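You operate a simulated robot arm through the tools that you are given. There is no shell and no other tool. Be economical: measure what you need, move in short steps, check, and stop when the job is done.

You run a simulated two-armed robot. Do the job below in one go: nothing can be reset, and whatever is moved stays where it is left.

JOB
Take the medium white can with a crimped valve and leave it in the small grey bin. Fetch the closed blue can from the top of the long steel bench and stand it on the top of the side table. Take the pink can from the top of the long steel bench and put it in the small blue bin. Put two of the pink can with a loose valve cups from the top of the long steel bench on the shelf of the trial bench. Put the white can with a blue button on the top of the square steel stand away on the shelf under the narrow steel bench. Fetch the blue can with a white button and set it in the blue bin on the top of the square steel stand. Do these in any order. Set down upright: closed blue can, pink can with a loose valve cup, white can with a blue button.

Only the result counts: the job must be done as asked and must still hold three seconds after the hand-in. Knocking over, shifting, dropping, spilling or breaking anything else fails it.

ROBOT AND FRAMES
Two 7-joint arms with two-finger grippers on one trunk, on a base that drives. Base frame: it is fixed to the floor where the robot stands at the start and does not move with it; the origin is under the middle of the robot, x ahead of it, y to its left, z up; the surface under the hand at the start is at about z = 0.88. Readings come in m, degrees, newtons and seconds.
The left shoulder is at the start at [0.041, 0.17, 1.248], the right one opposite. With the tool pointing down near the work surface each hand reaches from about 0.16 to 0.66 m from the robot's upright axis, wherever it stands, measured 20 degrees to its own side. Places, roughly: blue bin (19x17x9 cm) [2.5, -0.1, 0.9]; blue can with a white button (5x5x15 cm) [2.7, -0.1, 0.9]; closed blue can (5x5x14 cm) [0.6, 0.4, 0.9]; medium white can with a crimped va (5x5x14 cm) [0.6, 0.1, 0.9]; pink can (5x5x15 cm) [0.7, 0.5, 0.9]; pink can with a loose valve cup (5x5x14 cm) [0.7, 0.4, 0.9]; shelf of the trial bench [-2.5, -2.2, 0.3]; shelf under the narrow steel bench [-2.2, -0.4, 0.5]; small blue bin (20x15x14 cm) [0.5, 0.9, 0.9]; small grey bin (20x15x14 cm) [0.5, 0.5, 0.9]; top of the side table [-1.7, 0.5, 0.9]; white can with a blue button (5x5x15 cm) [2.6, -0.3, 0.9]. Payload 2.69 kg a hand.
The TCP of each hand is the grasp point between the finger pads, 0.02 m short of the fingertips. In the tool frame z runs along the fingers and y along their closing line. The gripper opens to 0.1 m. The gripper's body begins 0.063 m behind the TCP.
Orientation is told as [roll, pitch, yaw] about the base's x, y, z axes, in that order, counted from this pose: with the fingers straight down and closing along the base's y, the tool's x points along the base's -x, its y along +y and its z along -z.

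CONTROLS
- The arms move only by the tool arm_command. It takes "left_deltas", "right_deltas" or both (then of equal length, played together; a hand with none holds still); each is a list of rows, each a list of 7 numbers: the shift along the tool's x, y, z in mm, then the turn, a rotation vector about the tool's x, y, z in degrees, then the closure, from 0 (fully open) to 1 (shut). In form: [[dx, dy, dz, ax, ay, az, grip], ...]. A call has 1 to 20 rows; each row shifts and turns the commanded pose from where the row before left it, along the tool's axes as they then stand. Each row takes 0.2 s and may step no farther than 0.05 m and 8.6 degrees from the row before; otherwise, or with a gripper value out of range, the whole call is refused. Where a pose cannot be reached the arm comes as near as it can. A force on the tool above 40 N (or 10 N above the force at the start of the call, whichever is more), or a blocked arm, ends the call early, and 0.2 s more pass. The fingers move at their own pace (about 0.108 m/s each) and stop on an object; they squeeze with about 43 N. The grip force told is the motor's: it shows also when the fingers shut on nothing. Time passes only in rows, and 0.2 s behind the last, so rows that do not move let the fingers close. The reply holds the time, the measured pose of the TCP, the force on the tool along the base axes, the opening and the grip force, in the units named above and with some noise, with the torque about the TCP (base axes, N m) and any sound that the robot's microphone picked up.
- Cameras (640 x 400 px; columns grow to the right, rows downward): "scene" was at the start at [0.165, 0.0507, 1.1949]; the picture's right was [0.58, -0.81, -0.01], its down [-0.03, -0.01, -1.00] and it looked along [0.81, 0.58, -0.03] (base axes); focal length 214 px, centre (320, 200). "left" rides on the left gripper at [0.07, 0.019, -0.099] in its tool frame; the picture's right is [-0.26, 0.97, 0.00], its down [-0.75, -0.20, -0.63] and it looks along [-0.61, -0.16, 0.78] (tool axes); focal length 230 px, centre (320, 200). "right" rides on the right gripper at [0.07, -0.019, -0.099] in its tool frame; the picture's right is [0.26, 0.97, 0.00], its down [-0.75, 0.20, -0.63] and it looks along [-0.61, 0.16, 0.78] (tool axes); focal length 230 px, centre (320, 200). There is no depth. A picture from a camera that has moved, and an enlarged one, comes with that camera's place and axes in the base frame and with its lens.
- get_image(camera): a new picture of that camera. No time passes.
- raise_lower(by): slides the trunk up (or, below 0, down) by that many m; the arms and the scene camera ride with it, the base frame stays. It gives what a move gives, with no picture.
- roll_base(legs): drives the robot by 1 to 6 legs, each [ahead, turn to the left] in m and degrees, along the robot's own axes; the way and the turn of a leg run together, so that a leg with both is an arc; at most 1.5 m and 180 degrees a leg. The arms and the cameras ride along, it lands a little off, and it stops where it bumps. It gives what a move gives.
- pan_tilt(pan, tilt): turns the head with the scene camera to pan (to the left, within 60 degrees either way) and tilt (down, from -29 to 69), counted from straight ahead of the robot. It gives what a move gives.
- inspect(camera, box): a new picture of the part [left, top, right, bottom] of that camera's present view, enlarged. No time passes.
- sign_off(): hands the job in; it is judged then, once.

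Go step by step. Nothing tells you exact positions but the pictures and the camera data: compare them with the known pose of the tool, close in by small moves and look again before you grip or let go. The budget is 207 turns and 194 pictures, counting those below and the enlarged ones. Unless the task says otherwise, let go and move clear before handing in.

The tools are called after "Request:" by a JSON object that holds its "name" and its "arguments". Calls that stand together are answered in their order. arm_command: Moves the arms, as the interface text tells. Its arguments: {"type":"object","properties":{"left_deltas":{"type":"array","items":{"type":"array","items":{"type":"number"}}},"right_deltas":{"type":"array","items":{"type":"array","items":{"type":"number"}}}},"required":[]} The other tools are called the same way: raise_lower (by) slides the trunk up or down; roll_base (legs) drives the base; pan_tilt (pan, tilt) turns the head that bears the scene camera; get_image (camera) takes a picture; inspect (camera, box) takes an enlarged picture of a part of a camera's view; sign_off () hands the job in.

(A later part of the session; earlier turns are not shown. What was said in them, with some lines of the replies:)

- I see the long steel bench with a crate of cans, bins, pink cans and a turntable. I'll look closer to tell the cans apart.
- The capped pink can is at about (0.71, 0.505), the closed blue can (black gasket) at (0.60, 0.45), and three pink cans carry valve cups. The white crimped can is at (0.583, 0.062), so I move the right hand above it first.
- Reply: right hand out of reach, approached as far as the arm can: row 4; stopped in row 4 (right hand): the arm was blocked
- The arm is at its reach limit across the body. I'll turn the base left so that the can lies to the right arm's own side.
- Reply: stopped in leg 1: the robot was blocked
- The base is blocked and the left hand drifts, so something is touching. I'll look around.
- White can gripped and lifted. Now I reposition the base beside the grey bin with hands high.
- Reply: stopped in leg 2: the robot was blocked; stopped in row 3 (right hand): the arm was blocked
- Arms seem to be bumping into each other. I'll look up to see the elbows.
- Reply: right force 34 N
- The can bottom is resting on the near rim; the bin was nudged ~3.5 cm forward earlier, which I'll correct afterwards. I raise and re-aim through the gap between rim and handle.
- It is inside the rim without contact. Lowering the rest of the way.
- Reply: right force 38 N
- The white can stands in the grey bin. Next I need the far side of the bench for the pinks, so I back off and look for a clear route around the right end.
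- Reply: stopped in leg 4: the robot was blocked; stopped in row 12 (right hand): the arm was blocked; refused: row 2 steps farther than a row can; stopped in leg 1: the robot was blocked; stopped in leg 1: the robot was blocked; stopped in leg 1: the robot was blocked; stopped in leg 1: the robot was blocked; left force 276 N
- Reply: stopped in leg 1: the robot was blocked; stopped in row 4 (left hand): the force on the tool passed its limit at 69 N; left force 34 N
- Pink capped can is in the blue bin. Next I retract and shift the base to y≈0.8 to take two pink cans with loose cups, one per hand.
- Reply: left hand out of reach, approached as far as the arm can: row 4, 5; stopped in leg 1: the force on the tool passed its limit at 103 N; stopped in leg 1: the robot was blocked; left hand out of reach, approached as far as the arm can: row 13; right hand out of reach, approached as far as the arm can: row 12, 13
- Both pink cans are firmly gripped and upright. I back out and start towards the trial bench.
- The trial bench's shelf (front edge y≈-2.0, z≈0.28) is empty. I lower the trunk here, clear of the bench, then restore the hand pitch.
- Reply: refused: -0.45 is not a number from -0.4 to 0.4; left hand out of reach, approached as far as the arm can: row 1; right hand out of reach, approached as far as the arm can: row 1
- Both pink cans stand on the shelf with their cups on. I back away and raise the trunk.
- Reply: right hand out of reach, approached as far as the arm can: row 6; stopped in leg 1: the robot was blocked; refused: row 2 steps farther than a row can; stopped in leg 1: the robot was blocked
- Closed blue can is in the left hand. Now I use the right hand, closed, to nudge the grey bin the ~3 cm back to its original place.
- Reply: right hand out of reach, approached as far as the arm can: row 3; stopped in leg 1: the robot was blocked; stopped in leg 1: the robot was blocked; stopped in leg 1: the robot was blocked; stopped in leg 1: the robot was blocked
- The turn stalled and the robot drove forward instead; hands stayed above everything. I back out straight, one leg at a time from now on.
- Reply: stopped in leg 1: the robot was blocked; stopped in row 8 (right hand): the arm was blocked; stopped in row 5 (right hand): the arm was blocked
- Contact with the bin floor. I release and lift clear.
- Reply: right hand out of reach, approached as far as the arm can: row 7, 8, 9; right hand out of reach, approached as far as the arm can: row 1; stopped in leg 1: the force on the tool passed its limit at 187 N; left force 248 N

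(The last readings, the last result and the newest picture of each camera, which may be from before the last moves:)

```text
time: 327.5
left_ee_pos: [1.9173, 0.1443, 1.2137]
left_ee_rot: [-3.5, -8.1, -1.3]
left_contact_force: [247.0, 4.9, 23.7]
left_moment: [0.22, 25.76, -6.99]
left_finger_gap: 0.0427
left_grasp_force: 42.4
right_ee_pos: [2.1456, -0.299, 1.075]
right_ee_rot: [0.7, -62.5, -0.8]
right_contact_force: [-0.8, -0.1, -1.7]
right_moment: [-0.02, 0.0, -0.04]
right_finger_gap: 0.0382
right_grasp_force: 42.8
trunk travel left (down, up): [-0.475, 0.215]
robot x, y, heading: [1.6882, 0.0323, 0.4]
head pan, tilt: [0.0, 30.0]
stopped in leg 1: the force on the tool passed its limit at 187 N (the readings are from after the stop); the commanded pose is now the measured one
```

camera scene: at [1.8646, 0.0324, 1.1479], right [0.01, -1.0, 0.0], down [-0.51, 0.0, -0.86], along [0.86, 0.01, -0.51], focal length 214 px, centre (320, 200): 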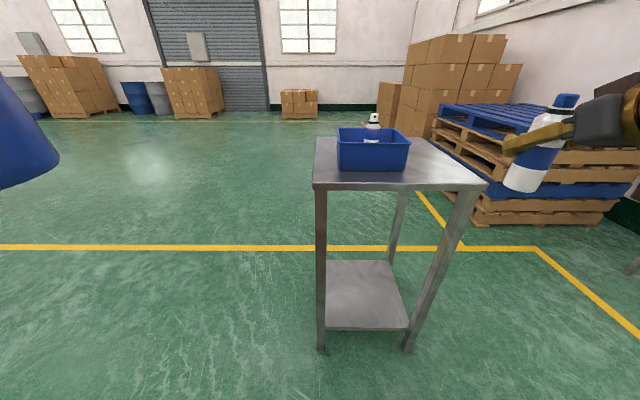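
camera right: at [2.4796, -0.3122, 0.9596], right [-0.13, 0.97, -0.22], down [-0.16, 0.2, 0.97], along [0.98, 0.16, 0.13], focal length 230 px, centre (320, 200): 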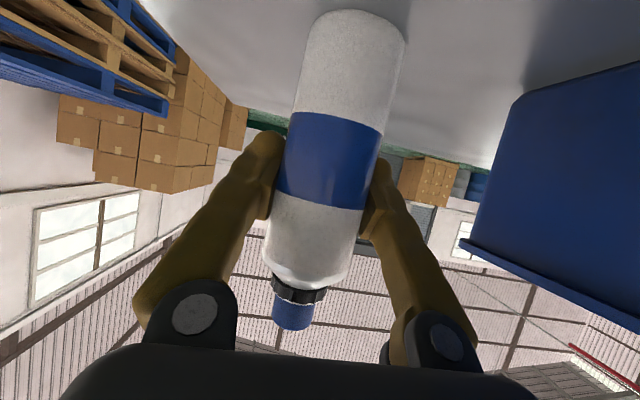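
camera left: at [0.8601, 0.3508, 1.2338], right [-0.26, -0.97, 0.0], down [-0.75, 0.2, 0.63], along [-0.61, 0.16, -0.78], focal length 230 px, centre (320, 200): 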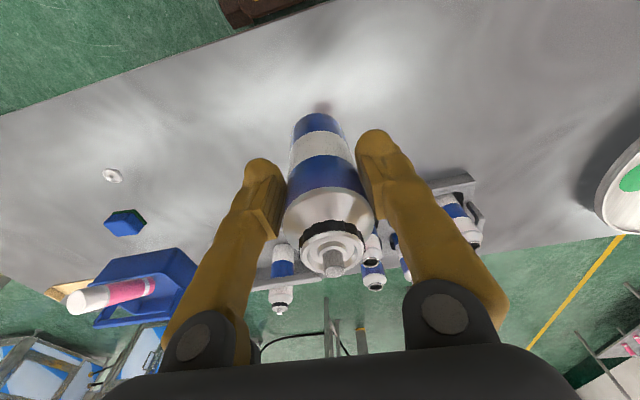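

The stall drove the left hand against the trunk; I extend the left arm forward again.

Request:
{"name": "arm_command", "arguments": {"left_deltas": [[-30, 10, 0, 0, 0, 0, 1], [-40, 10, 0, -2, 4, 1, 1], [-40, 10, 10, -1.5, 4, 0, 1], [-40, 10, 10, 0, 0, 0, 1], [-40, 10, 10, 0, 0, 0, 1], [0, 0, 0, 0, 0, 0, 1]], "right_deltas": [[0, 0, 0, 0, 1, 0, 1], [-10, 0, 17, 0, 1, 0, 1], [-10, 0, 17, 0, 1, 0, 1], [0, 0, 0, 0, 0, 0, 1], [0, 0, 0, 0, 0, 0, 1], [0, 0, 0, 0, 0, 0, 1]]}}

Request:
{"name": "get_image", "arguments": {"camera": "left"}}

```text
time: 328.9
left_ee_pos: [2.0924, 0.1927, 1.1881]
left_ee_rot: [1.0, 1.4, -1.6]
left_contact_force: [-0.1, 0.8, -0.7]
left_moment: [-0.06, -0.06, 0.01]
left_finger_gap: 0.0424
left_grasp_force: 42.9
right_ee_pos: [2.1877, -0.2986, 1.0745]
right_ee_rot: [0.6, -59.5, -0.7]
right_contact_force: [-0.9, -0.6, -1.4]
right_moment: [-0.01, -0.01, 0.01]
right_finger_gap: 0.0383
right_grasp_force: 42.5
trunk travel left (down, up): [-0.475, 0.215]
robot x, y, heading: [1.6854, 0.0339, 0.5]
head pan, tilt: [0.0, 30.0]
```

```text
55 pictures are left
camera left: at [2.0254, 0.2117, 1.2878], right [0.29, 0.96, 0.01], down [0.76, -0.23, 0.61], along [0.59, -0.16, -0.79], focal length 230 px, centre (320, 200)
```

left: 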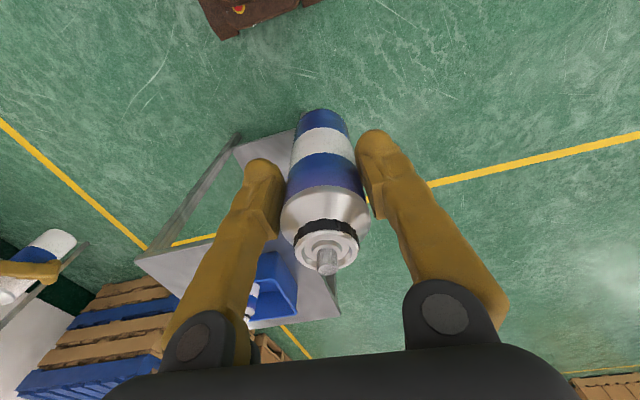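

Request:
{"name": "roll_base", "arguments": {"legs": [[0, -90]]}}

```text
time: 333.2
left_ee_pos: [1.8521, -0.3727, 1.1885]
left_ee_rot: [1.1, 1.5, -90.6]
left_contact_force: [0.4, 0.0, -0.5]
left_moment: [0.02, -0.02, -0.02]
left_finger_gap: 0.0425
left_grasp_force: 42.7
right_ee_pos: [1.3604, -0.4781, 1.0735]
right_ee_rot: [0.6, -59.3, -89.6]
right_contact_force: [0.2, -0.2, -1.2]
right_moment: [-0.04, 0.0, 0.0]
right_finger_gap: 0.0382
right_grasp_force: 43.0
trunk travel left (down, up): [-0.475, 0.215]
robot x, y, heading: [1.6937, 0.0331, -88.8]
head pan, tilt: [0.0, 30.0]
```

Request:
{"name": "roll_base", "arguments": {"legs": [[1.2, 0]]}}

```text
time: 339.3
left_ee_pos: [1.9202, -1.549, 1.1926]
left_ee_rot: [1.2, 0.6, -88.1]
left_contact_force: [-0.2, 0.5, -1.4]
left_moment: [0.02, -0.01, 0.02]
left_finger_gap: 0.0425
left_grasp_force: 43.3
right_ee_pos: [1.4352, -1.6774, 1.0811]
right_ee_rot: [0.8, -60.3, -87.7]
right_contact_force: [0.1, 0.5, -2.3]
right_moment: [0.01, 0.01, 0.04]
right_finger_gap: 0.0381
right_grasp_force: 42.5
trunk travel left (down, up): [-0.475, 0.215]
robot x, y, heading: [1.7453, -1.1671, -86.6]
head pan, tilt: [0.0, 30.0]
```

Request:
{"name": "roll_base", "arguments": {"legs": [[0, -93]]}}

```text
time: 343.7
left_ee_pos: [1.377, -1.3221, 1.1988]
left_ee_rot: [1.2, -0.4, 179.0]
left_contact_force: [-0.4, 0.1, -0.8]
left_moment: [-0.01, 0.02, 0.03]
left_finger_gap: 0.0428
left_grasp_force: 43.2
right_ee_pos: [1.2716, -0.8313, 1.0889]
right_ee_rot: [1.0, -61.2, 179.5]
right_contact_force: [-0.1, 0.2, -1.6]
right_moment: [0.0, -0.02, 0.0]
right_finger_gap: 0.0384
right_grasp_force: 43.3
trunk travel left (down, up): [-0.475, 0.215]
robot x, y, heading: [1.7451, -1.1764, -179.0]
head pan, tilt: [0.0, 30.0]
```

Request:
{"name": "roll_base", "arguments": {"legs": [[1.5, -1]]}}

```text
time: 351.1
left_ee_pos: [-0.0941, -1.3563, 1.2043]
left_ee_rot: [1.3, -1.3, 179.5]
left_contact_force: [-1.0, -0.6, -0.8]
left_moment: [0.01, -0.02, -0.03]
left_finger_gap: 0.0427
left_grasp_force: 43.2
right_ee_pos: [-0.2055, -0.8666, 1.0962]
right_ee_rot: [1.3, -62.1, 179.7]
right_contact_force: [-0.6, -0.2, -2.5]
right_moment: [0.02, 0.0, 0.04]
right_finger_gap: 0.0385
right_grasp_force: 42.9
trunk travel left (down, up): [-0.475, 0.215]
robot x, y, heading: [0.2564, -1.2071, -178.3]
head pan, tilt: [0.0, 30.0]
```

Request:
{"name": "roll_base", "arguments": {"legs": [[1.1, -2]]}}

Request:
{"name": "pan_tilt", "arguments": {"pan": -20, "tilt": 25}}

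Request:
{"name": "get_image", "arguments": {"camera": "scene"}}

```text
time: 356.7
left_ee_pos: [-1.1667, -1.3271, 1.2053]
left_ee_rot: [1.3, -1.4, 175.8]
left_contact_force: [-0.8, -0.2, -0.5]
left_moment: [0.01, -0.02, -0.01]
left_finger_gap: 0.0428
left_grasp_force: 43.2
right_ee_pos: [-1.2488, -0.831, 1.104]
right_ee_rot: [1.5, -63.0, 175.7]
right_contact_force: [0.0, -0.5, -1.0]
right_moment: [0.01, -0.02, -0.03]
right_finger_gap: 0.0384
right_grasp_force: 43.3
trunk travel left (down, up): [-0.475, 0.215]
robot x, y, heading: [-0.8242, -1.2005, 177.5]
head pan, tilt: [0.0, 30.0]
```

```text
time: 357.5
left_ee_pos: [-1.1442, -1.3275, 1.1923]
left_ee_rot: [1.3, 1.2, 175.8]
left_contact_force: [-0.6, 0.8, -0.4]
left_moment: [-0.03, 0.0, -0.03]
left_finger_gap: 0.0423
left_grasp_force: 43.3
right_ee_pos: [-1.2419, -0.8257, 1.1161]
right_ee_rot: [-0.1, -65.4, 176.8]
right_contact_force: [-0.6, -0.9, -1.8]
right_moment: [-0.02, 0.03, -0.04]
right_finger_gap: 0.0381
right_grasp_force: 43.2
trunk travel left (down, up): [-0.475, 0.215]
robot x, y, heading: [-0.8294, -1.1987, 177.6]
head pan, tilt: [-20.0, 25.0]
```

```text
54 pictures are left
camera scene: at [-1.0008, -1.1638, 1.1557], right [0.38, 0.93, 0.01], down [0.41, -0.16, -0.9], along [-0.83, 0.34, -0.44], focal length 214 px, centre (320, 200)
```

scene: 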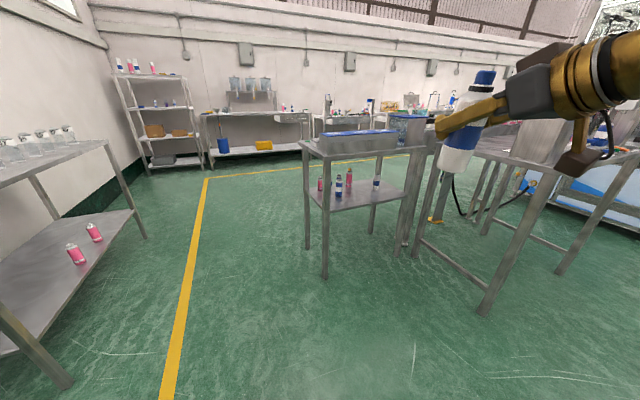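

Request:
{"name": "inspect", "arguments": {"camera": "scene", "box": [280, 110, 440, 230]}}

```text
3.33 times, centred on (360, 170) of scene
camera zoom: at [-1.0008, -1.1638, 1.1557], right [0.38, 0.93, 0.01], down [0.41, -0.16, -0.9], along [-0.83, 0.34, -0.44], focal length 715 px, centre (187, 300)
```

zoom: 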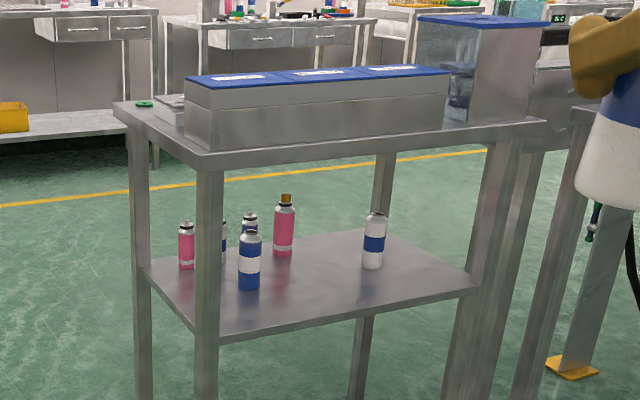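

Request:
{"name": "arm_command", "arguments": {"right_deltas": [[0, 40, 0, 0, 1, 0, 1], [0, 40, 0, 0, 1, 0, 1], [0, 40, 0, 0, 1, 0, 1], [0, 40, 0, 0, 1, 0, 1], [0, 30, 0, 0, 1, 0, 1]], "left_deltas": [[-10, 8, 0, 0, 0, 0, 1], [-10, 8, 0, 0, 0, 0, 1], [-10, 8, 0, 0, 0, 0, 1], [-10, 8, 0, 0, 0, 0, 1], [-10, 8, 0, 0, 0, 0, 1]]}}

Request:
{"name": "roll_base", "arguments": {"legs": [[0, -45]]}}

```text
time: 358.7
left_ee_pos: [-1.2004, -1.364, 1.213]
left_ee_rot: [1.4, -2.5, 175.7]
left_contact_force: [0.5, 0.2, -1.4]
left_moment: [0.01, -0.01, -0.05]
left_finger_gap: 0.0424
left_grasp_force: 43.5
right_ee_pos: [-1.269, -1.0145, 1.1069]
right_ee_rot: [1.3, -58.8, 176.0]
right_contact_force: [-0.9, -0.3, -1.3]
right_moment: [0.02, 0.02, -0.01]
right_finger_gap: 0.0384
right_grasp_force: 43.4
right hand out of reach, approached as far as the arm can: row 1, 2
trunk travel left (down, up): [-0.475, 0.215]
robot x, y, heading: [-0.8275, -1.1997, 177.6]
head pan, tilt: [-20.0, 25.0]
```

```text
time: 361.2
left_ee_pos: [-1.2037, -1.0475, 1.214]
left_ee_rot: [1.5, -2.4, 130.2]
left_contact_force: [-0.1, 1.2, 0.2]
left_moment: [-0.01, -0.01, -0.02]
left_finger_gap: 0.0425
left_grasp_force: 42.9
right_ee_pos: [-1.0032, -0.7524, 1.1063]
right_ee_rot: [1.3, -59.0, 130.4]
right_contact_force: [0.8, -1.0, -0.7]
right_moment: [0.04, 0.01, 0.0]
right_finger_gap: 0.0386
right_grasp_force: 43.2
trunk travel left (down, up): [-0.475, 0.215]
robot x, y, heading: [-0.8253, -1.203, 132.4]
head pan, tilt: [-20.0, 25.0]
```

Request:
{"name": "roll_base", "arguments": {"legs": [[0.85, 0]]}}

```text
time: 365.8
left_ee_pos: [-1.7574, -0.3986, 1.2024]
left_ee_rot: [1.3, -0.4, 128.2]
left_contact_force: [0.3, 0.2, 0.3]
left_moment: [-0.02, 0.0, -0.04]
left_finger_gap: 0.0427
left_grasp_force: 43.5
right_ee_pos: [-1.56, -0.0999, 1.1201]
right_ee_rot: [2.5, -61.7, 127.4]
right_contact_force: [0.2, -0.1, -1.6]
right_moment: [0.02, 0.0, 0.01]
right_finger_gap: 0.0385
right_grasp_force: 43.3
trunk travel left (down, up): [-0.475, 0.215]
robot x, y, heading: [-1.4012, -0.5497, 130.4]
head pan, tilt: [-20.0, 25.0]
```

Request:
{"name": "roll_base", "arguments": {"legs": [[0, 49.6]]}}

Request:
{"name": "pan_tilt", "arguments": {"pan": 0, "tilt": 30}}

Request:
{"name": "get_image", "arguments": {"camera": "scene"}}

```text
time: 366.7
left_ee_pos: [-1.718, -0.4614, 1.1825]
left_ee_rot: [0.4, 4.6, 129.7]
left_contact_force: [-0.4, 0.1, -0.1]
left_moment: [0.06, -0.02, -0.02]
left_finger_gap: 0.0425
left_grasp_force: 43.3
right_ee_pos: [-1.5955, -0.1152, 1.1731]
right_ee_rot: [10.3, -70.9, 121.5]
right_contact_force: [-0.1, -1.1, -2.0]
right_moment: [0.01, 0.0, -0.06]
right_finger_gap: 0.0384
right_grasp_force: 42.8
trunk travel left (down, up): [-0.475, 0.215]
robot x, y, heading: [-1.3959, -0.5507, 132.1]
head pan, tilt: [-20.0, 25.0]
stopped in leg 1: the robot was blocked; the commanded pose is now the measured one
```

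```text
time: 367.5
left_ee_pos: [-1.7189, -0.4585, 1.1837]
left_ee_rot: [0.6, 4.6, 129.7]
left_contact_force: [-0.1, 0.5, -1.2]
left_moment: [0.01, -0.03, 0.01]
left_finger_gap: 0.0427
left_grasp_force: 43.2
right_ee_pos: [-1.5949, -0.1131, 1.1725]
right_ee_rot: [10.2, -70.6, 121.6]
right_contact_force: [-0.3, 0.0, -1.6]
right_moment: [0.0, 0.0, 0.03]
right_finger_gap: 0.0385
right_grasp_force: 43.4
trunk travel left (down, up): [-0.475, 0.215]
robot x, y, heading: [-1.4043, -0.5491, 132.0]
head pan, tilt: [0.0, 30.0]
```

```text
52 pictures are left
camera scene: at [-1.5216, -0.419, 1.1478], right [0.74, 0.67, 0.0], down [0.35, -0.38, -0.86], along [-0.58, 0.64, -0.51], focal length 214 px, centre (320, 200)
```

scene: 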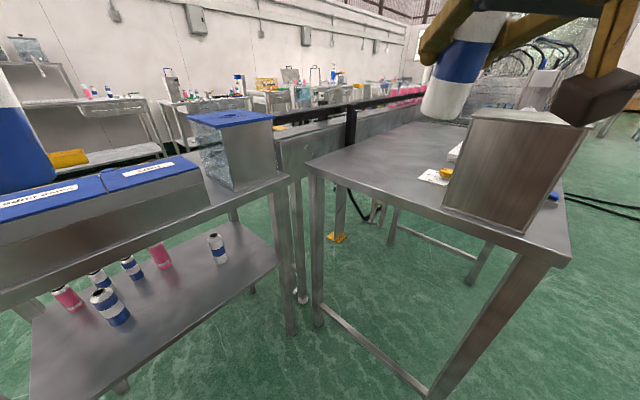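

Request:
{"name": "roll_base", "arguments": {"legs": [[0, 48]]}}

```text
time: 370.1
left_ee_pos: [-1.6884, -0.7205, 1.1939]
left_ee_rot: [0.6, 2.2, 176.9]
left_contact_force: [-0.1, -0.7, -0.3]
left_moment: [0.04, -0.02, -0.04]
left_finger_gap: 0.0425
left_grasp_force: 43.1
right_ee_pos: [-1.8492, -0.394, 1.161]
right_ee_rot: [6.0, -68.0, 172.2]
right_contact_force: [0.6, -0.3, -1.8]
right_moment: [0.03, 0.02, 0.01]
right_finger_gap: 0.0385
right_grasp_force: 43.2
trunk travel left (down, up): [-0.475, 0.215]
robot x, y, heading: [-1.4006, -0.5468, 179.3]
head pan, tilt: [0.0, 30.0]
```

Request:
{"name": "raise_lower", "arguments": {"by": -0.3}}

Request:
{"name": "arm_command", "arguments": {"right_deltas": [[36, 0, 15, 0, 0, 0, 1], [36, 0, 15, 0, 0, 0, 1], [36, 0, 15, 0, 0, 0, 1], [36, 0, 18, 0, 2, 0, 1], [36, 0, 20, 0, 2, 0, 1], [30, 0, 20, 0, 2, 0, 1], [0, 0, 0, 0, 0, 0, 1]], "left_deltas": [[-15, 5, 0, 0, -0.5, 0, 1], [-15, 5, 0, 0, -0.5, 0, 1], [-15, 5, 0, 0, -0.5, 0, 1], [-15, 5, 0, 0, -0.5, 0, 1], [-15, 0, 0, 0, 0, 0, 1], [0, 0, 0, 0, 0, 0, 1], [0, 0, 0, 0, 0, 0, 1]]}}

Request:
{"name": "get_image", "arguments": {"camera": "scene"}}

```text
time: 373.1
left_ee_pos: [-1.6651, -0.7208, 0.887]
left_ee_rot: [0.5, 4.0, 176.9]
left_contact_force: [0.0, 0.1, -0.1]
left_moment: [0.03, 0.0, 0.02]
left_finger_gap: 0.0424
left_grasp_force: 43.3
right_ee_pos: [-1.846, -0.4008, 0.8792]
right_ee_rot: [10.4, -71.1, 168.2]
right_contact_force: [-0.9, 0.0, -1.7]
right_moment: [0.01, -0.04, -0.03]
right_finger_gap: 0.0386
right_grasp_force: 43.0
trunk travel left (down, up): [-0.175, 0.515]
robot x, y, heading: [-1.399, -0.5501, 179.5]
head pan, tilt: [0.0, 30.0]
```

```text
time: 374.7
left_ee_pos: [-1.7446, -0.737, 0.8996]
left_ee_rot: [0.6, -0.9, 176.9]
left_contact_force: [-0.4, 0.8, -0.7]
left_moment: [0.0, -0.01, -0.01]
left_finger_gap: 0.0423
left_grasp_force: 43.3
right_ee_pos: [-1.8572, -0.4044, 0.6321]
right_ee_rot: [4.9, -62.9, 173.7]
right_contact_force: [0.0, -0.3, -1.6]
right_moment: [0.0, -0.02, 0.01]
right_finger_gap: 0.0386
right_grasp_force: 43.1
right hand out of reach, approached as far as the arm can: row 1
trunk travel left (down, up): [-0.175, 0.515]
robot x, y, heading: [-1.4001, -0.5436, 179.4]
head pan, tilt: [0.0, 30.0]
```

```text
51 pictures are left
camera scene: at [-1.5755, -0.5476, 0.8478], right [0.01, 1.0, 0.0], down [0.51, -0.01, -0.86], along [-0.86, 0.01, -0.51], focal length 214 px, centre (320, 200)
```

scene: 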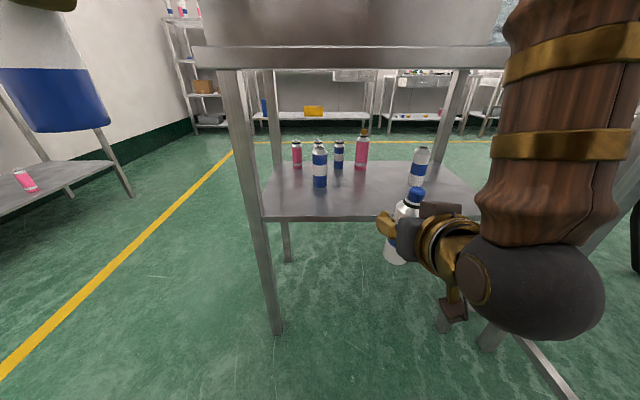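

Request:
{"name": "arm_command", "arguments": {"right_deltas": [[0, 0, 0, -0.7, 3.5, -2.87, 1], [0, 0, 0, 0, 0, 0, 1]]}}

Request:
{"name": "roll_base", "arguments": {"legs": [[0.09, 0]]}}

```text
time: 375.3
left_ee_pos: [-1.7439, -0.7362, 0.8982]
left_ee_rot: [0.6, -0.9, 177.0]
left_contact_force: [-0.4, -0.3, 0.1]
left_moment: [0.04, 0.02, 0.02]
left_finger_gap: 0.0426
left_grasp_force: 42.6
right_ee_pos: [-1.8571, -0.4056, 0.6316]
right_ee_rot: [0.1, -59.4, 180.0]
right_contact_force: [0.4, 0.5, -2.0]
right_moment: [-0.01, 0.03, 0.0]
right_finger_gap: 0.039
right_grasp_force: 43.5
trunk travel left (down, up): [-0.175, 0.515]
robot x, y, heading: [-1.4012, -0.5512, 179.5]
head pan, tilt: [0.0, 30.0]
```

```text
time: 376.4
left_ee_pos: [-1.8369, -0.7338, 0.8978]
left_ee_rot: [0.6, -0.6, 176.8]
left_contact_force: [-0.1, -0.1, 0.4]
left_moment: [-0.01, -0.01, 0.01]
left_finger_gap: 0.0425
left_grasp_force: 43.2
right_ee_pos: [-1.948, -0.4036, 0.6306]
right_ee_rot: [0.2, -59.5, 179.8]
right_contact_force: [0.1, -0.2, -1.6]
right_moment: [0.01, -0.03, 0.01]
right_finger_gap: 0.0389
right_grasp_force: 43.8
trunk travel left (down, up): [-0.175, 0.515]
robot x, y, heading: [-1.4912, -0.5453, 179.0]
head pan, tilt: [0.0, 30.0]
```

Request:
{"name": "arm_command", "arguments": {"right_deltas": [[-22, -7, 37, 0, 0, 0, 1], [-22, -7, 37, 0, 0, 0, 1], [0, 0, 0, 0, 0, 0, 1]]}}

Request:
{"name": "get_image", "arguments": {"camera": "scene"}}

Request:
{"name": "get_image", "arguments": {"camera": "right"}}

```text
time: 377.2
left_ee_pos: [-1.8203, -0.7348, 0.8962]
left_ee_rot: [0.6, 0.0, 176.7]
left_contact_force: [-0.3, -0.5, -0.8]
left_moment: [0.0, -0.01, 0.03]
left_finger_gap: 0.0424
left_grasp_force: 43.3
right_ee_pos: [-2.0226, -0.3878, 0.6395]
right_ee_rot: [0.2, -60.5, 180.0]
right_contact_force: [-0.4, 0.0, -2.0]
right_moment: [-0.02, 0.03, -0.01]
right_finger_gap: 0.0385
right_grasp_force: 43.1
trunk travel left (down, up): [-0.175, 0.515]
robot x, y, heading: [-1.4924, -0.5384, 179.7]
head pan, tilt: [0.0, 30.0]
```

```text
50 pictures are left
camera scene: at [-1.6666, -0.5464, 0.8478], right [0.01, 1.0, 0.0], down [0.51, -0.01, -0.86], along [-0.86, 0.01, -0.51], focal length 214 px, centre (320, 200)
```

scene: 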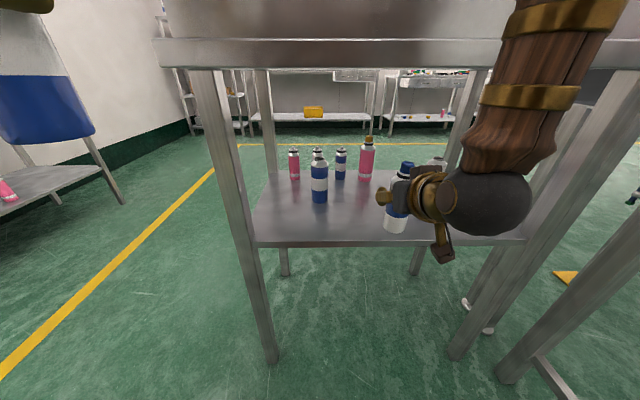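

```text
49 pictures are left
camera right: at [-1.9009, -0.3693, 0.6275], right [0.13, -0.97, -0.22], down [0.18, -0.2, 0.96], along [-0.98, -0.16, 0.15], focal length 230 px, centre (320, 200)
```

right: 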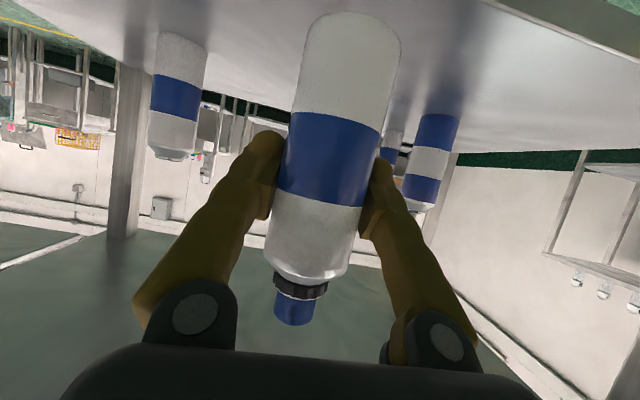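

Request:
{"name": "arm_command", "arguments": {"right_deltas": [[-18, -4, 30, 0, 1, 0, 1], [-18, -4, 30, 0, 0, 0, 1], [-18, -4, 30, 0, 0, 0, 1], [0, 0, 0, 0, 0, 0, 1]]}}

Request:
{"name": "pan_tilt", "arguments": {"pan": -10, "tilt": 5}}

Request:
{"name": "get_image", "arguments": {"camera": "scene"}}

```text
time: 378.2
left_ee_pos: [-1.8207, -0.7351, 0.8944]
left_ee_rot: [0.5, 0.0, 176.8]
left_contact_force: [0.9, -0.1, -1.2]
left_moment: [0.0, 0.02, 0.02]
left_finger_gap: 0.0424
left_grasp_force: 43.1
right_ee_pos: [-2.1278, -0.3772, 0.6414]
right_ee_rot: [0.0, -59.5, 180.0]
right_contact_force: [0.4, 0.4, -1.5]
right_moment: [0.0, 0.03, -0.03]
right_finger_gap: 0.0388
right_grasp_force: 43.1
trunk travel left (down, up): [-0.175, 0.515]
robot x, y, heading: [-1.4943, -0.545, 179.1]
head pan, tilt: [0.0, 30.0]
```

```text
time: 379.1
left_ee_pos: [-1.8213, -0.7347, 0.8946]
left_ee_rot: [0.7, 0.1, 176.9]
left_contact_force: [0.4, -0.3, -0.5]
left_moment: [0.01, 0.01, -0.01]
left_finger_gap: 0.0424
left_grasp_force: 43.1
right_ee_pos: [-2.1284, -0.3768, 0.6399]
right_ee_rot: [0.2, -59.5, 179.8]
right_contact_force: [-0.5, 0.3, -2.1]
right_moment: [0.0, 0.01, 0.0]
right_finger_gap: 0.0389
right_grasp_force: 42.4
trunk travel left (down, up): [-0.175, 0.515]
robot x, y, heading: [-1.4915, -0.5485, 179.3]
head pan, tilt: [-10.0, 5.0]
```

```text
48 pictures are left
camera scene: at [-1.6673, -0.5304, 0.8881], right [0.18, 0.98, 0.0], down [0.1, -0.02, -0.99], along [-0.98, 0.18, -0.11], focal length 214 px, centre (320, 200)
```

scene: 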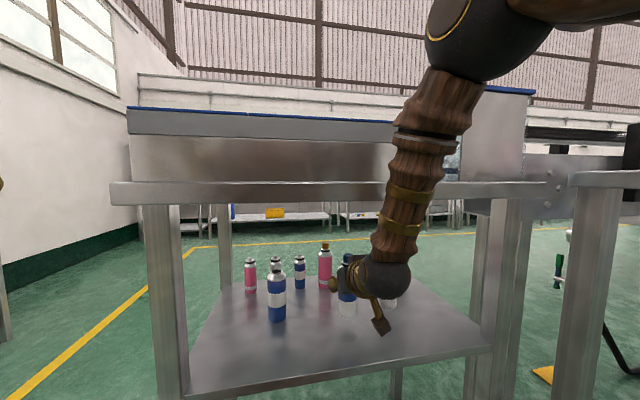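

Request:
{"name": "arm_command", "arguments": {"right_deltas": [[17, 0, 10, 0, 0, 0, 1], [17, 0, 10, 0, 0, 0, 1], [5, 0, 3, 0, 0, 0, 1], [0, 0, 0, 0, 0, 0, 1]]}}

Request:
{"name": "get_image", "arguments": {"camera": "right"}}

```text
time: 380.0
left_ee_pos: [-1.8027, -0.7354, 0.8841]
left_ee_rot: [0.5, 2.3, 176.8]
left_contact_force: [-1.2, -0.1, 0.2]
left_moment: [0.04, -0.03, 0.03]
left_finger_gap: 0.0427
left_grasp_force: 43.2
right_ee_pos: [-2.1235, -0.3782, 0.6142]
right_ee_rot: [0.1, -61.7, 179.8]
right_contact_force: [-0.1, 0.0, -1.6]
right_moment: [0.0, 0.01, -0.04]
right_finger_gap: 0.0387
right_grasp_force: 43.0
trunk travel left (down, up): [-0.175, 0.515]
robot x, y, heading: [-1.4945, -0.5449, 179.2]
head pan, tilt: [-10.0, 5.0]
stopped in row 4 (right hand): the force on the tool passed its limit at 42 N (the readings are from after the stop); the commanded pose is now the measured one
```

```text
47 pictures are left
camera right: at [-2.0027, -0.3598, 0.5995], right [0.12, -0.97, -0.23], down [0.2, -0.2, 0.96], along [-0.97, -0.16, 0.17], focal length 230 px, centre (320, 200)
```

right: 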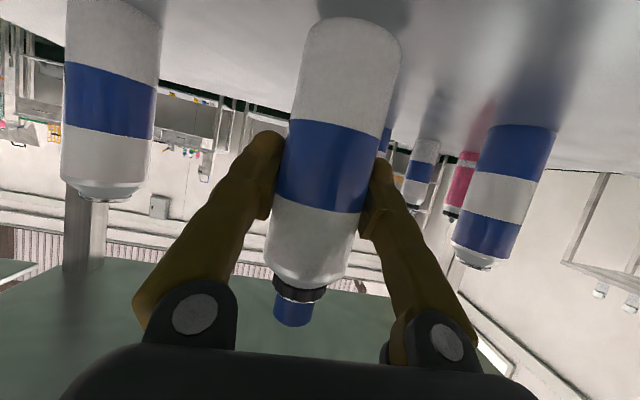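

Request:
{"name": "arm_command", "arguments": {"right_deltas": [[4, 0, 2.5, 0, 2.2, 0, 1], [4, 0, 2.5, 0, 0, 0, 1], [0, 0, 0, 0, 0, 0, 1]]}}

```text
time: 380.8
left_ee_pos: [-1.8025, -0.7353, 0.8852]
left_ee_rot: [0.5, 2.1, 176.8]
left_contact_force: [0.0, -1.2, -0.1]
left_moment: [0.0, -0.02, 0.01]
left_finger_gap: 0.0424
left_grasp_force: 42.9
right_ee_pos: [-2.1258, -0.3779, 0.6086]
right_ee_rot: [0.1, -59.8, 179.8]
right_contact_force: [3.6, -0.2, 13.5]
right_moment: [-0.01, -0.05, -0.03]
right_finger_gap: 0.0388
right_grasp_force: 43.3
trunk travel left (down, up): [-0.175, 0.515]
robot x, y, heading: [-1.4926, -0.5452, 179.1]
head pan, tilt: [-10.0, 5.0]
```

Request:
{"name": "arm_command", "arguments": {"right_deltas": [[0, 0, 0, 0, 0.4, 0, 1], [0, 0, 0, 0, 0, 0, 0.6], [0, 0, 0, 0, 0, 0, 0.3], [0, 0, 0, 0, 0, 0, 0.1], [0, 0, 0, 0, 0, 0, 0.1], [10, 0, -17, 0, 0, 0, 0.1], [20, 0, -34, 0, 0, 0, 0.1], [20, 0, -34, 0, 0, 0, 0.1]]}}

Request:
{"name": "get_image", "arguments": {"camera": "right"}}

```text
time: 382.6
left_ee_pos: [-1.8034, -0.7357, 0.8844]
left_ee_rot: [0.5, 2.1, 176.8]
left_contact_force: [-0.4, -0.1, -0.8]
left_moment: [-0.02, -0.03, -0.02]
left_finger_gap: 0.0425
left_grasp_force: 43.1
right_ee_pos: [-2.0243, -0.3798, 0.6085]
right_ee_rot: [0.0, -59.2, 179.7]
right_contact_force: [0.5, 0.3, 0.4]
right_moment: [-0.01, 0.0, 0.04]
right_finger_gap: 0.0899
right_grasp_force: 0.1
trunk travel left (down, up): [-0.175, 0.515]
robot x, y, heading: [-1.4936, -0.5459, 179.4]
head pan, tilt: [-10.0, 5.0]
```

```text
46 pictures are left
camera right: at [-1.9022, -0.3612, 0.5991], right [0.13, -0.97, -0.22], down [0.15, -0.2, 0.97], along [-0.98, -0.16, 0.12], focal length 230 px, centre (320, 200)
```

right: 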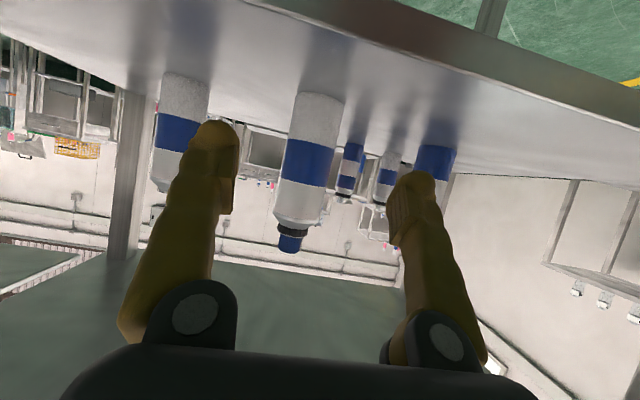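

Request:
{"name": "roll_base", "arguments": {"legs": [[-0.12, 0]]}}

Request:
{"name": "raise_lower", "arguments": {"by": 0.3}}

Request:
{"name": "arm_command", "arguments": {"right_deltas": [[0, 0, 0, 0, 7.4, 0, 0], [0, 0, 0, 0, 7.4, 0, 0], [0, 0, 0, 0, 7.4, 0, 0], [0, 0, 0, 0, 7.4, 0, 0], [0, 0, 0, 0, 7.4, 0, 0], [0, 0, 0, 0, 7.4, 0, 0], [0, 0, 0, 0, 7.4, 0, 0], [0, 0, 0, 0, 7.4, 0, 0], [0, 0, -45, 0, 0, 0, 0], [0, 0, -45, 0, 0, 0, 0], [0, 0, -45, 0, 0, 0, 0], [0, 0, -45, 0, 0, 0, 0], [0, 0, -45, 0, 0, 0, 0], [0, 0, -45, 0, 0, 0, 0]]}}

Request:
{"name": "pan_tilt", "arguments": {"pan": 0, "tilt": 30}}

Request:
{"name": "get_image", "arguments": {"camera": "scene"}}

```text
time: 383.8
left_ee_pos: [-1.6809, -0.7368, 0.885]
left_ee_rot: [0.5, 2.1, 176.8]
left_contact_force: [0.4, 0.2, -1.0]
left_moment: [-0.01, 0.01, -0.01]
left_finger_gap: 0.0424
left_grasp_force: 43.3
right_ee_pos: [-1.9014, -0.3805, 0.6085]
right_ee_rot: [0.0, -59.0, 179.8]
right_contact_force: [-0.2, 0.4, -0.2]
right_moment: [-0.05, 0.01, -0.03]
right_finger_gap: 0.0897
right_grasp_force: 0.0
trunk travel left (down, up): [-0.175, 0.515]
robot x, y, heading: [-1.3702, -0.5441, 179.4]
head pan, tilt: [-10.0, 5.0]
```

```text
time: 386.8
left_ee_pos: [-1.6634, -0.7372, 1.1723]
left_ee_rot: [0.4, 5.0, 176.8]
left_contact_force: [-0.8, 1.0, -0.3]
left_moment: [0.05, -0.01, 0.02]
left_finger_gap: 0.0427
left_grasp_force: 43.4
right_ee_pos: [-1.8942, -0.3803, 0.9177]
right_ee_rot: [0.1, -60.0, 179.9]
right_contact_force: [-0.2, 0.5, 0.0]
right_moment: [0.04, -0.02, -0.01]
right_finger_gap: 0.0903
right_grasp_force: 0.1
trunk travel left (down, up): [-0.475, 0.215]
robot x, y, heading: [-1.3724, -0.5432, 179.4]
head pan, tilt: [-10.0, 5.0]
```

```text
time: 389.8
left_ee_pos: [-1.6625, -0.7368, 1.1727]
left_ee_rot: [0.5, 4.9, 176.8]
left_contact_force: [0.1, 0.2, -0.7]
left_moment: [0.03, 0.0, 0.0]
left_finger_gap: 0.0425
left_grasp_force: 42.6
right_ee_pos: [-1.8884, -0.379, 1.1864]
right_ee_rot: [0.0, -0.8, 179.9]
right_contact_force: [0.3, 1.3, -0.3]
right_moment: [0.01, 0.03, 0.02]
right_finger_gap: 0.0999
right_grasp_force: 0.1
trunk travel left (down, up): [-0.475, 0.215]
robot x, y, heading: [-1.3723, -0.546, 179.5]
head pan, tilt: [-10.0, 5.0]
```

```text
time: 390.7
left_ee_pos: [-1.6633, -0.7371, 1.1721]
left_ee_rot: [0.4, 5.0, 176.8]
left_contact_force: [0.8, -0.2, -0.2]
left_moment: [0.04, 0.02, -0.02]
left_finger_gap: 0.0426
left_grasp_force: 43.2
right_ee_pos: [-1.8886, -0.3792, 1.1845]
right_ee_rot: [0.1, -0.8, 179.9]
right_contact_force: [-0.4, -0.4, -0.1]
right_moment: [0.01, 0.02, -0.03]
right_finger_gap: 0.0999
right_grasp_force: 0.0
trunk travel left (down, up): [-0.475, 0.215]
robot x, y, heading: [-1.3678, -0.5467, 179.2]
head pan, tilt: [0.0, 30.0]
```

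```text
45 pictures are left
camera scene: at [-1.5497, -0.5477, 1.1479], right [0.01, 1.0, 0.0], down [0.51, -0.01, -0.86], along [-0.86, 0.01, -0.51], focal length 214 px, centre (320, 200)
```

scene: 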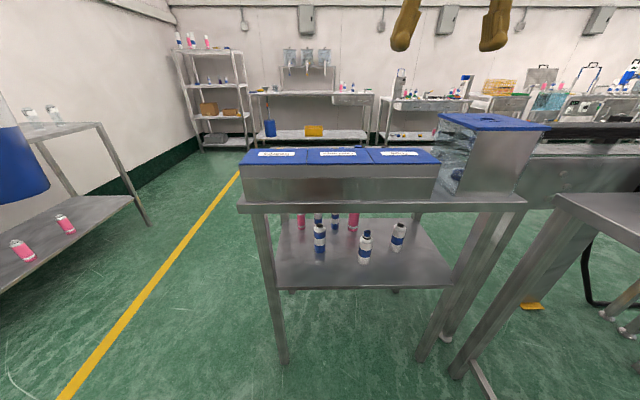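

Request:
{"name": "arm_command", "arguments": {"right_deltas": [[30, 0, -15, 0, 0, 0, 0], [40, 0, -15, 0, 0, 0, 0], [40, 0, -15, 0, 0, 0, 0], [0, 0, 0, 0, 0, 0, 0]], "left_deltas": [[-25, 0, -18, 0, -2.5, 0, 1], [-25, 0, -18, 0, -2.5, 0, 1], [-25, 0, -18, 0, 0, 0, 1], [0, 0, 0, 0, 0, 0, 1]]}}

Request:
{"name": "roll_base", "arguments": {"legs": [[0, -49]]}}

```text
time: 391.7
left_ee_pos: [-1.7402, -0.733, 1.2397]
left_ee_rot: [0.6, -2.9, 176.8]
left_contact_force: [-0.9, -1.5, 0.0]
left_moment: [0.01, -0.01, 0.02]
left_finger_gap: 0.0423
left_grasp_force: 43.1
right_ee_pos: [-1.7782, -0.3818, 1.2303]
right_ee_rot: [0.0, -0.7, 179.9]
right_contact_force: [-0.4, -0.2, 0.0]
right_moment: [0.02, -0.03, 0.01]
right_finger_gap: 0.1003
right_grasp_force: 0.2
trunk travel left (down, up): [-0.475, 0.215]
robot x, y, heading: [-1.3748, -0.5468, 179.3]
head pan, tilt: [0.0, 30.0]
```

```text
time: 394.4
left_ee_pos: [-1.7523, -0.3887, 1.2414]
left_ee_rot: [0.7, -3.2, 127.7]
left_contact_force: [0.2, 0.2, -0.7]
left_moment: [0.02, 0.0, -0.02]
left_finger_gap: 0.0426
left_grasp_force: 42.7
right_ee_pos: [-1.5107, -0.1302, 1.2295]
right_ee_rot: [0.1, -0.8, 130.8]
right_contact_force: [-0.3, -0.8, -0.7]
right_moment: [0.0, 0.0, 0.02]
right_finger_gap: 0.0997
right_grasp_force: 0.1
trunk travel left (down, up): [-0.475, 0.215]
robot x, y, heading: [-1.3728, -0.5504, 130.3]
head pan, tilt: [0.0, 30.0]
```

Request:
{"name": "roll_base", "arguments": {"legs": [[0.33, 0]]}}

Request:
{"name": "get_image", "arguments": {"camera": "scene"}}

```text
time: 396.5
left_ee_pos: [-1.9068, -0.214, 1.2125]
left_ee_rot: [0.8, 3.1, 127.8]
left_contact_force: [0.9, -0.7, 0.2]
left_moment: [0.03, -0.01, -0.02]
left_finger_gap: 0.0428
left_grasp_force: 42.7
right_ee_pos: [-1.6655, 0.0458, 1.1933]
right_ee_rot: [-0.1, 5.7, 130.9]
right_contact_force: [0.4, -0.9, 0.3]
right_moment: [0.01, 0.04, -0.02]
right_finger_gap: 0.0999
right_grasp_force: 0.2
trunk travel left (down, up): [-0.475, 0.215]
robot x, y, heading: [-1.5685, -0.3255, 130.8]
head pan, tilt: [0.0, 30.0]
stopped in leg 1: the robot was blocked; the commanded pose is now the measured one
```

```text
44 pictures are left
camera scene: at [-1.6837, -0.191, 1.1479], right [0.76, 0.65, 0.0], down [0.33, -0.39, -0.86], along [-0.56, 0.65, -0.51], focal length 214 px, centre (320, 200)
```

scene: 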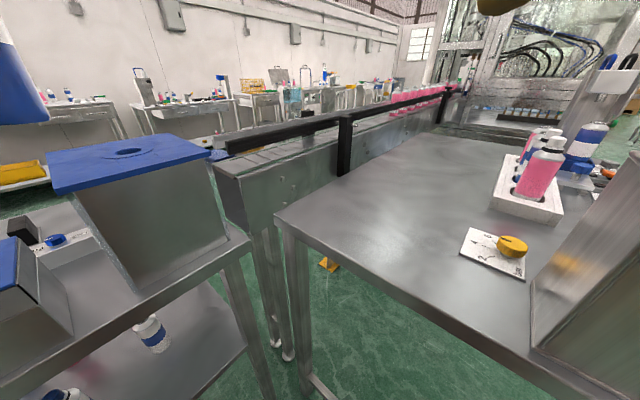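

Request:
{"name": "roll_base", "arguments": {"legs": [[0, -26]]}}

```text
time: 397.4
left_ee_pos: [-1.8746, -0.2307, 1.2039]
left_ee_rot: [0.9, 5.6, 125.3]
left_contact_force: [1.7, 0.0, -0.7]
left_moment: [0.0, 0.08, 0.03]
left_finger_gap: 0.0425
left_grasp_force: 43.2
right_ee_pos: [-1.6208, 0.0179, 1.1796]
right_ee_rot: [-0.1, 8.9, 128.2]
right_contact_force: [0.8, -0.2, 0.8]
right_moment: [0.02, 0.05, 0.01]
right_finger_gap: 0.1
right_grasp_force: 0.0
trunk travel left (down, up): [-0.475, 0.215]
robot x, y, heading: [-1.5705, -0.3269, 127.7]
head pan, tilt: [0.0, 30.0]
stopped in leg 1: the robot was blocked; the commanded pose is now the measured one
```

Request:
{"name": "arm_command", "arguments": {"left_deltas": [[-35, 0, -5, 0, -2.5, 0, 1], [-35, 0, -5, 0, -2.5, 0, 1], [-35, 0, -5, 0, 0, 0, 1], [0, 0, 0, 0, 0, 0, 1]], "right_deltas": [[0, 0, -15, 0, -4, 0, 0], [0, 0, -15, 0, -4, 0, 0], [0, 0, -10, 0, 0, 0, 0], [0, 0, 0, 0, 0, 0, 0]]}}

Request:
{"name": "roll_base", "arguments": {"legs": [[0, -24]]}}

Request:
{"name": "get_image", "arguments": {"camera": "scene"}}

```text
time: 398.4
left_ee_pos: [-1.9408, -0.1438, 1.234]
left_ee_rot: [0.9, -3.2, 125.2]
left_contact_force: [0.5, 0.5, -0.7]
left_moment: [0.04, -0.02, 0.0]
left_finger_gap: 0.0429
left_grasp_force: 43.0
right_ee_pos: [-1.6271, 0.0202, 1.2357]
right_ee_rot: [-0.4, -2.0, 128.4]
right_contact_force: [-0.8, -0.9, 0.9]
right_moment: [0.07, -0.01, -0.01]
right_finger_gap: 0.0999
right_grasp_force: 0.0
trunk travel left (down, up): [-0.475, 0.215]
robot x, y, heading: [-1.5678, -0.3279, 127.9]
head pan, tilt: [0.0, 30.0]
```

```text
time: 400.0
left_ee_pos: [-1.8334, -0.0054, 1.2333]
left_ee_rot: [0.8, -3.0, 101.0]
left_contact_force: [0.3, -0.2, 0.4]
left_moment: [-0.01, -0.03, -0.02]
left_finger_gap: 0.0424
left_grasp_force: 42.6
right_ee_pos: [-1.4786, 0.0161, 1.2345]
right_ee_rot: [-0.4, -1.9, 104.3]
right_contact_force: [1.0, 1.0, -0.8]
right_moment: [0.02, 0.02, 0.04]
right_finger_gap: 0.1
right_grasp_force: 0.0
trunk travel left (down, up): [-0.475, 0.215]
robot x, y, heading: [-1.5705, -0.3261, 103.8]
head pan, tilt: [0.0, 30.0]
```

```text
43 pictures are left
camera scene: at [-1.612, -0.1526, 1.1478], right [0.97, 0.24, 0.0], down [0.12, -0.5, -0.86], along [-0.21, 0.83, -0.51], focal length 214 px, centre (320, 200)
```

scene: 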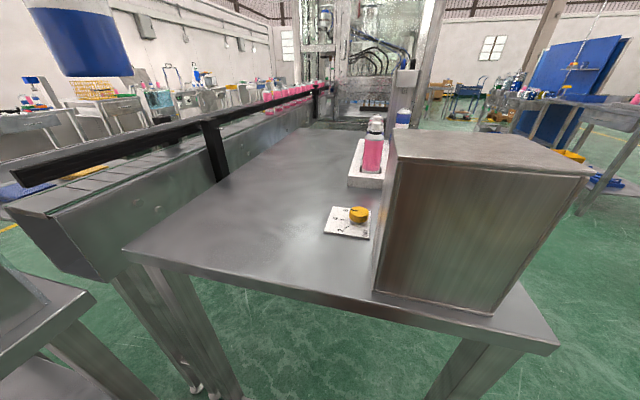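

Request:
{"name": "arm_command", "arguments": {"left_deltas": [[-36, -8, 0, 0.8, 3, 0, 1], [-36, -8, 0, 0, 0, 0, 1], [-36, -8, 0, 0, 0, 0, 1], [-36, -7, 0, 0, 0, 0, 1], [-37, -7, 0, 0, 0, 0, 1], [0, 0, 42, 0, 0, 0, 1], [0, 0, 42, 0, 0, 0, 1], [0, 0, 42, 0, 0, 0, 1], [0, 0, 42, 0, 0, 0, 1], [0, 0, 35, 0, 0, 0, 1], [0, 0, 0, 0, 0, 0, 1]]}}

Request:
{"name": "get_image", "arguments": {"camera": "left"}}

Request:
{"name": "get_image", "arguments": {"camera": "scene"}}

```text
time: 402.4
left_ee_pos: [-1.8314, 0.1633, 1.0376]
left_ee_rot: [0.2, -0.9, 101.0]
left_contact_force: [0.7, 0.6, -0.2]
left_moment: [0.01, 0.02, -0.02]
left_finger_gap: 0.0425
left_grasp_force: 43.1
right_ee_pos: [-1.4739, -0.0037, 1.2237]
right_ee_rot: [-0.2, 0.7, 104.1]
right_contact_force: [0.2, 0.4, -0.3]
right_moment: [-0.01, 0.03, 0.01]
right_finger_gap: 0.1
right_grasp_force: 0.0
trunk travel left (down, up): [-0.475, 0.215]
robot x, y, heading: [-1.572, -0.3275, 103.8]
head pan, tilt: [0.0, 30.0]
```

```text
42 pictures are left
camera left: at [-1.8347, 0.0887, 1.1347], right [-1.0, 0.07, 0.01], down [0.06, 0.77, 0.64], along [0.04, 0.64, -0.77], focal length 230 px, centre (320, 200)
```

left: 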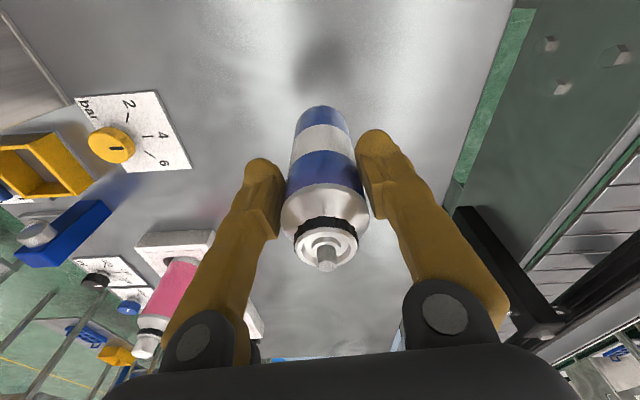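

```text
41 pictures are left
camera scene: at [-1.6121, -0.1528, 1.1478], right [0.97, 0.24, 0.0], down [0.12, -0.5, -0.86], along [-0.21, 0.83, -0.51], focal length 214 px, centre (320, 200)
```

scene: 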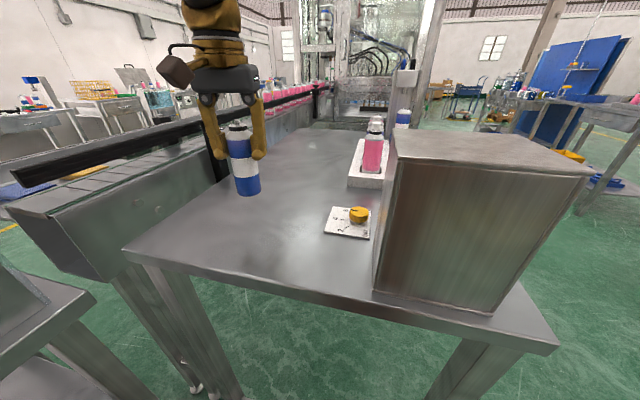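

Request:
{"name": "arm_command", "arguments": {"left_deltas": [[0, 0, 20, 0, 0.9, 0, 1], [0, 0, 20, 0, 0, 0, 1], [0, 0, 6, 0, 0, 0, 1], [0, 0, 0, 0, 0, 0, 1]]}}

```text
time: 403.4
left_ee_pos: [-1.8291, 0.1647, 0.9935]
left_ee_rot: [0.2, 0.0, 101.0]
left_contact_force: [0.0, 0.3, -0.4]
left_moment: [0.02, 0.01, -0.03]
left_finger_gap: 0.0427
left_grasp_force: 42.9
right_ee_pos: [-1.475, -0.0039, 1.224]
right_ee_rot: [-0.4, 0.7, 104.3]
right_contact_force: [0.9, -0.3, 0.0]
right_moment: [0.03, 0.01, 0.0]
right_finger_gap: 0.1
right_grasp_force: 0.1
trunk travel left (down, up): [-0.475, 0.215]
robot x, y, heading: [-1.5692, -0.3284, 103.9]
head pan, tilt: [0.0, 30.0]
```

Request:
{"name": "arm_command", "arguments": {"left_deltas": [[0, 0, 5, 0, 0, 0, 1], [0, 0, 5, 0, 0, 0, 1], [0, 0, 3, 0, 0, 0, 1], [0, 0, 0, 0, 0, 0, 1]]}}

```text
time: 404.4
left_ee_pos: [-1.8282, 0.1638, 0.9849]
left_ee_rot: [0.3, -0.5, 101.1]
left_contact_force: [-1.8, -3.6, 39.0]
left_moment: [0.18, 0.12, 0.01]
left_finger_gap: 0.0423
left_grasp_force: 42.8
right_ee_pos: [-1.4741, -0.0068, 1.2255]
right_ee_rot: [-0.3, 0.4, 104.2]
right_contact_force: [0.4, 0.4, -0.2]
right_moment: [0.05, -0.04, 0.03]
right_finger_gap: 0.0998
right_grasp_force: 0.1
trunk travel left (down, up): [-0.475, 0.215]
robot x, y, heading: [-1.571, -0.3258, 103.7]
head pan, tilt: [0.0, 30.0]
```

Request:
{"name": "arm_command", "arguments": {"left_deltas": [[0, 0, -4, 0, 0.4, 0, 1], [0, 0, 0, 0, 0, 0, 1], [0, 0, 0, 0, 0, 0, 0.6], [0, 0, 0, 0, 0, 0, 0.35], [0, 0, 0, 0, 0, 0, 0.2], [0, 0, -30, 0, 0, 0, 0.2], [0, 0, -40, 0, 0, 0, 0.2], [0, 0, -45, 0, 0, 0, 0.2], [0, 0, -45, 0, 0, 0, 0.2]]}}

Request:
{"name": "get_image", "arguments": {"camera": "scene"}}

Request:
{"name": "get_image", "arguments": {"camera": "left"}}

```text
time: 406.4
left_ee_pos: [-1.8284, 0.1637, 1.1495]
left_ee_rot: [0.2, 0.5, 101.0]
left_contact_force: [-0.3, -0.4, 0.3]
left_moment: [0.03, -0.01, 0.02]
left_finger_gap: 0.0799
left_grasp_force: 0.0
right_ee_pos: [-1.475, -0.0053, 1.2235]
right_ee_rot: [-0.2, 0.7, 104.1]
right_contact_force: [-0.2, 0.6, 0.7]
right_moment: [0.0, 0.01, 0.0]
right_finger_gap: 0.0999
right_grasp_force: 0.0
trunk travel left (down, up): [-0.475, 0.215]
robot x, y, heading: [-1.5679, -0.3267, 103.8]
head pan, tilt: [0.0, 30.0]
```

```text
40 pictures are left
camera scene: at [-1.6122, -0.1532, 1.1479], right [0.97, 0.24, 0.0], down [0.12, -0.5, -0.86], along [-0.21, 0.83, -0.51], focal length 214 px, centre (320, 200)
```

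scene: 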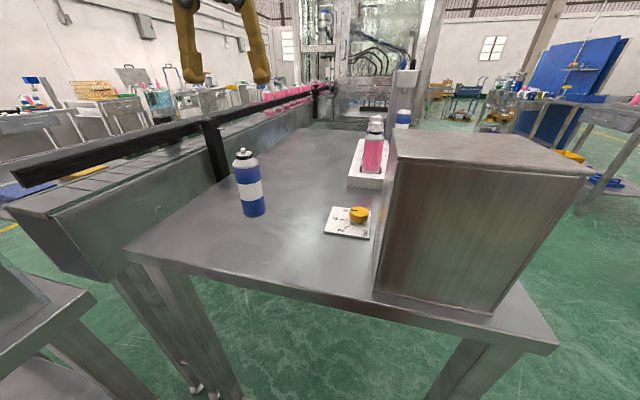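

```text
39 pictures are left
camera left: at [-1.8326, 0.0922, 1.2475], right [-1.0, 0.07, 0.0], down [0.05, 0.78, 0.62], along [0.04, 0.62, -0.78], focal length 230 px, centre (320, 200)
```

left: 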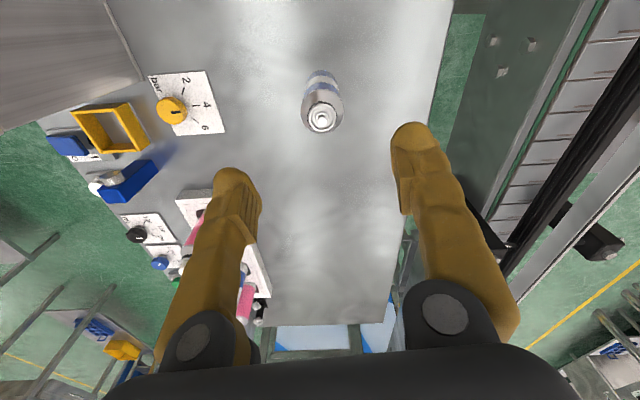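

All six jobs look done in the pictures: the closed blue can stands upright on the side table, and both hands are empty and clear. I'm handing the job in.

Request:
{"name": "sign_off", "arguments": {}}

```text
The job is handed in.
```

I've handed the job in. All six cans were where they belong in my last picture of each.

- **White crimped can:** in the small grey bin.
- **Closed blue can:** upright on the side table.
- **Capped pink can:** in the small blue bin, leaning on the rim.
- **Two pink cans with loose valve cups:** upright on the trial bench shelf, cups still on.
- **White can with a blue button:** upright on the narrow bench shelf.
- **Blue can with a white button:** in the blue bin on the square stand.

One thing may count against the "nothing else moved" rule. I knocked the grey bin about 3–4 cm forward while loading it, then pushed it back to within about 1 cm of its start. It may also have nudged the closed blue can by a centimetre or so before I picked that can up.

The base also once drove up against the long steel bench after a failed turn. I saw nothing move on the bench from that.
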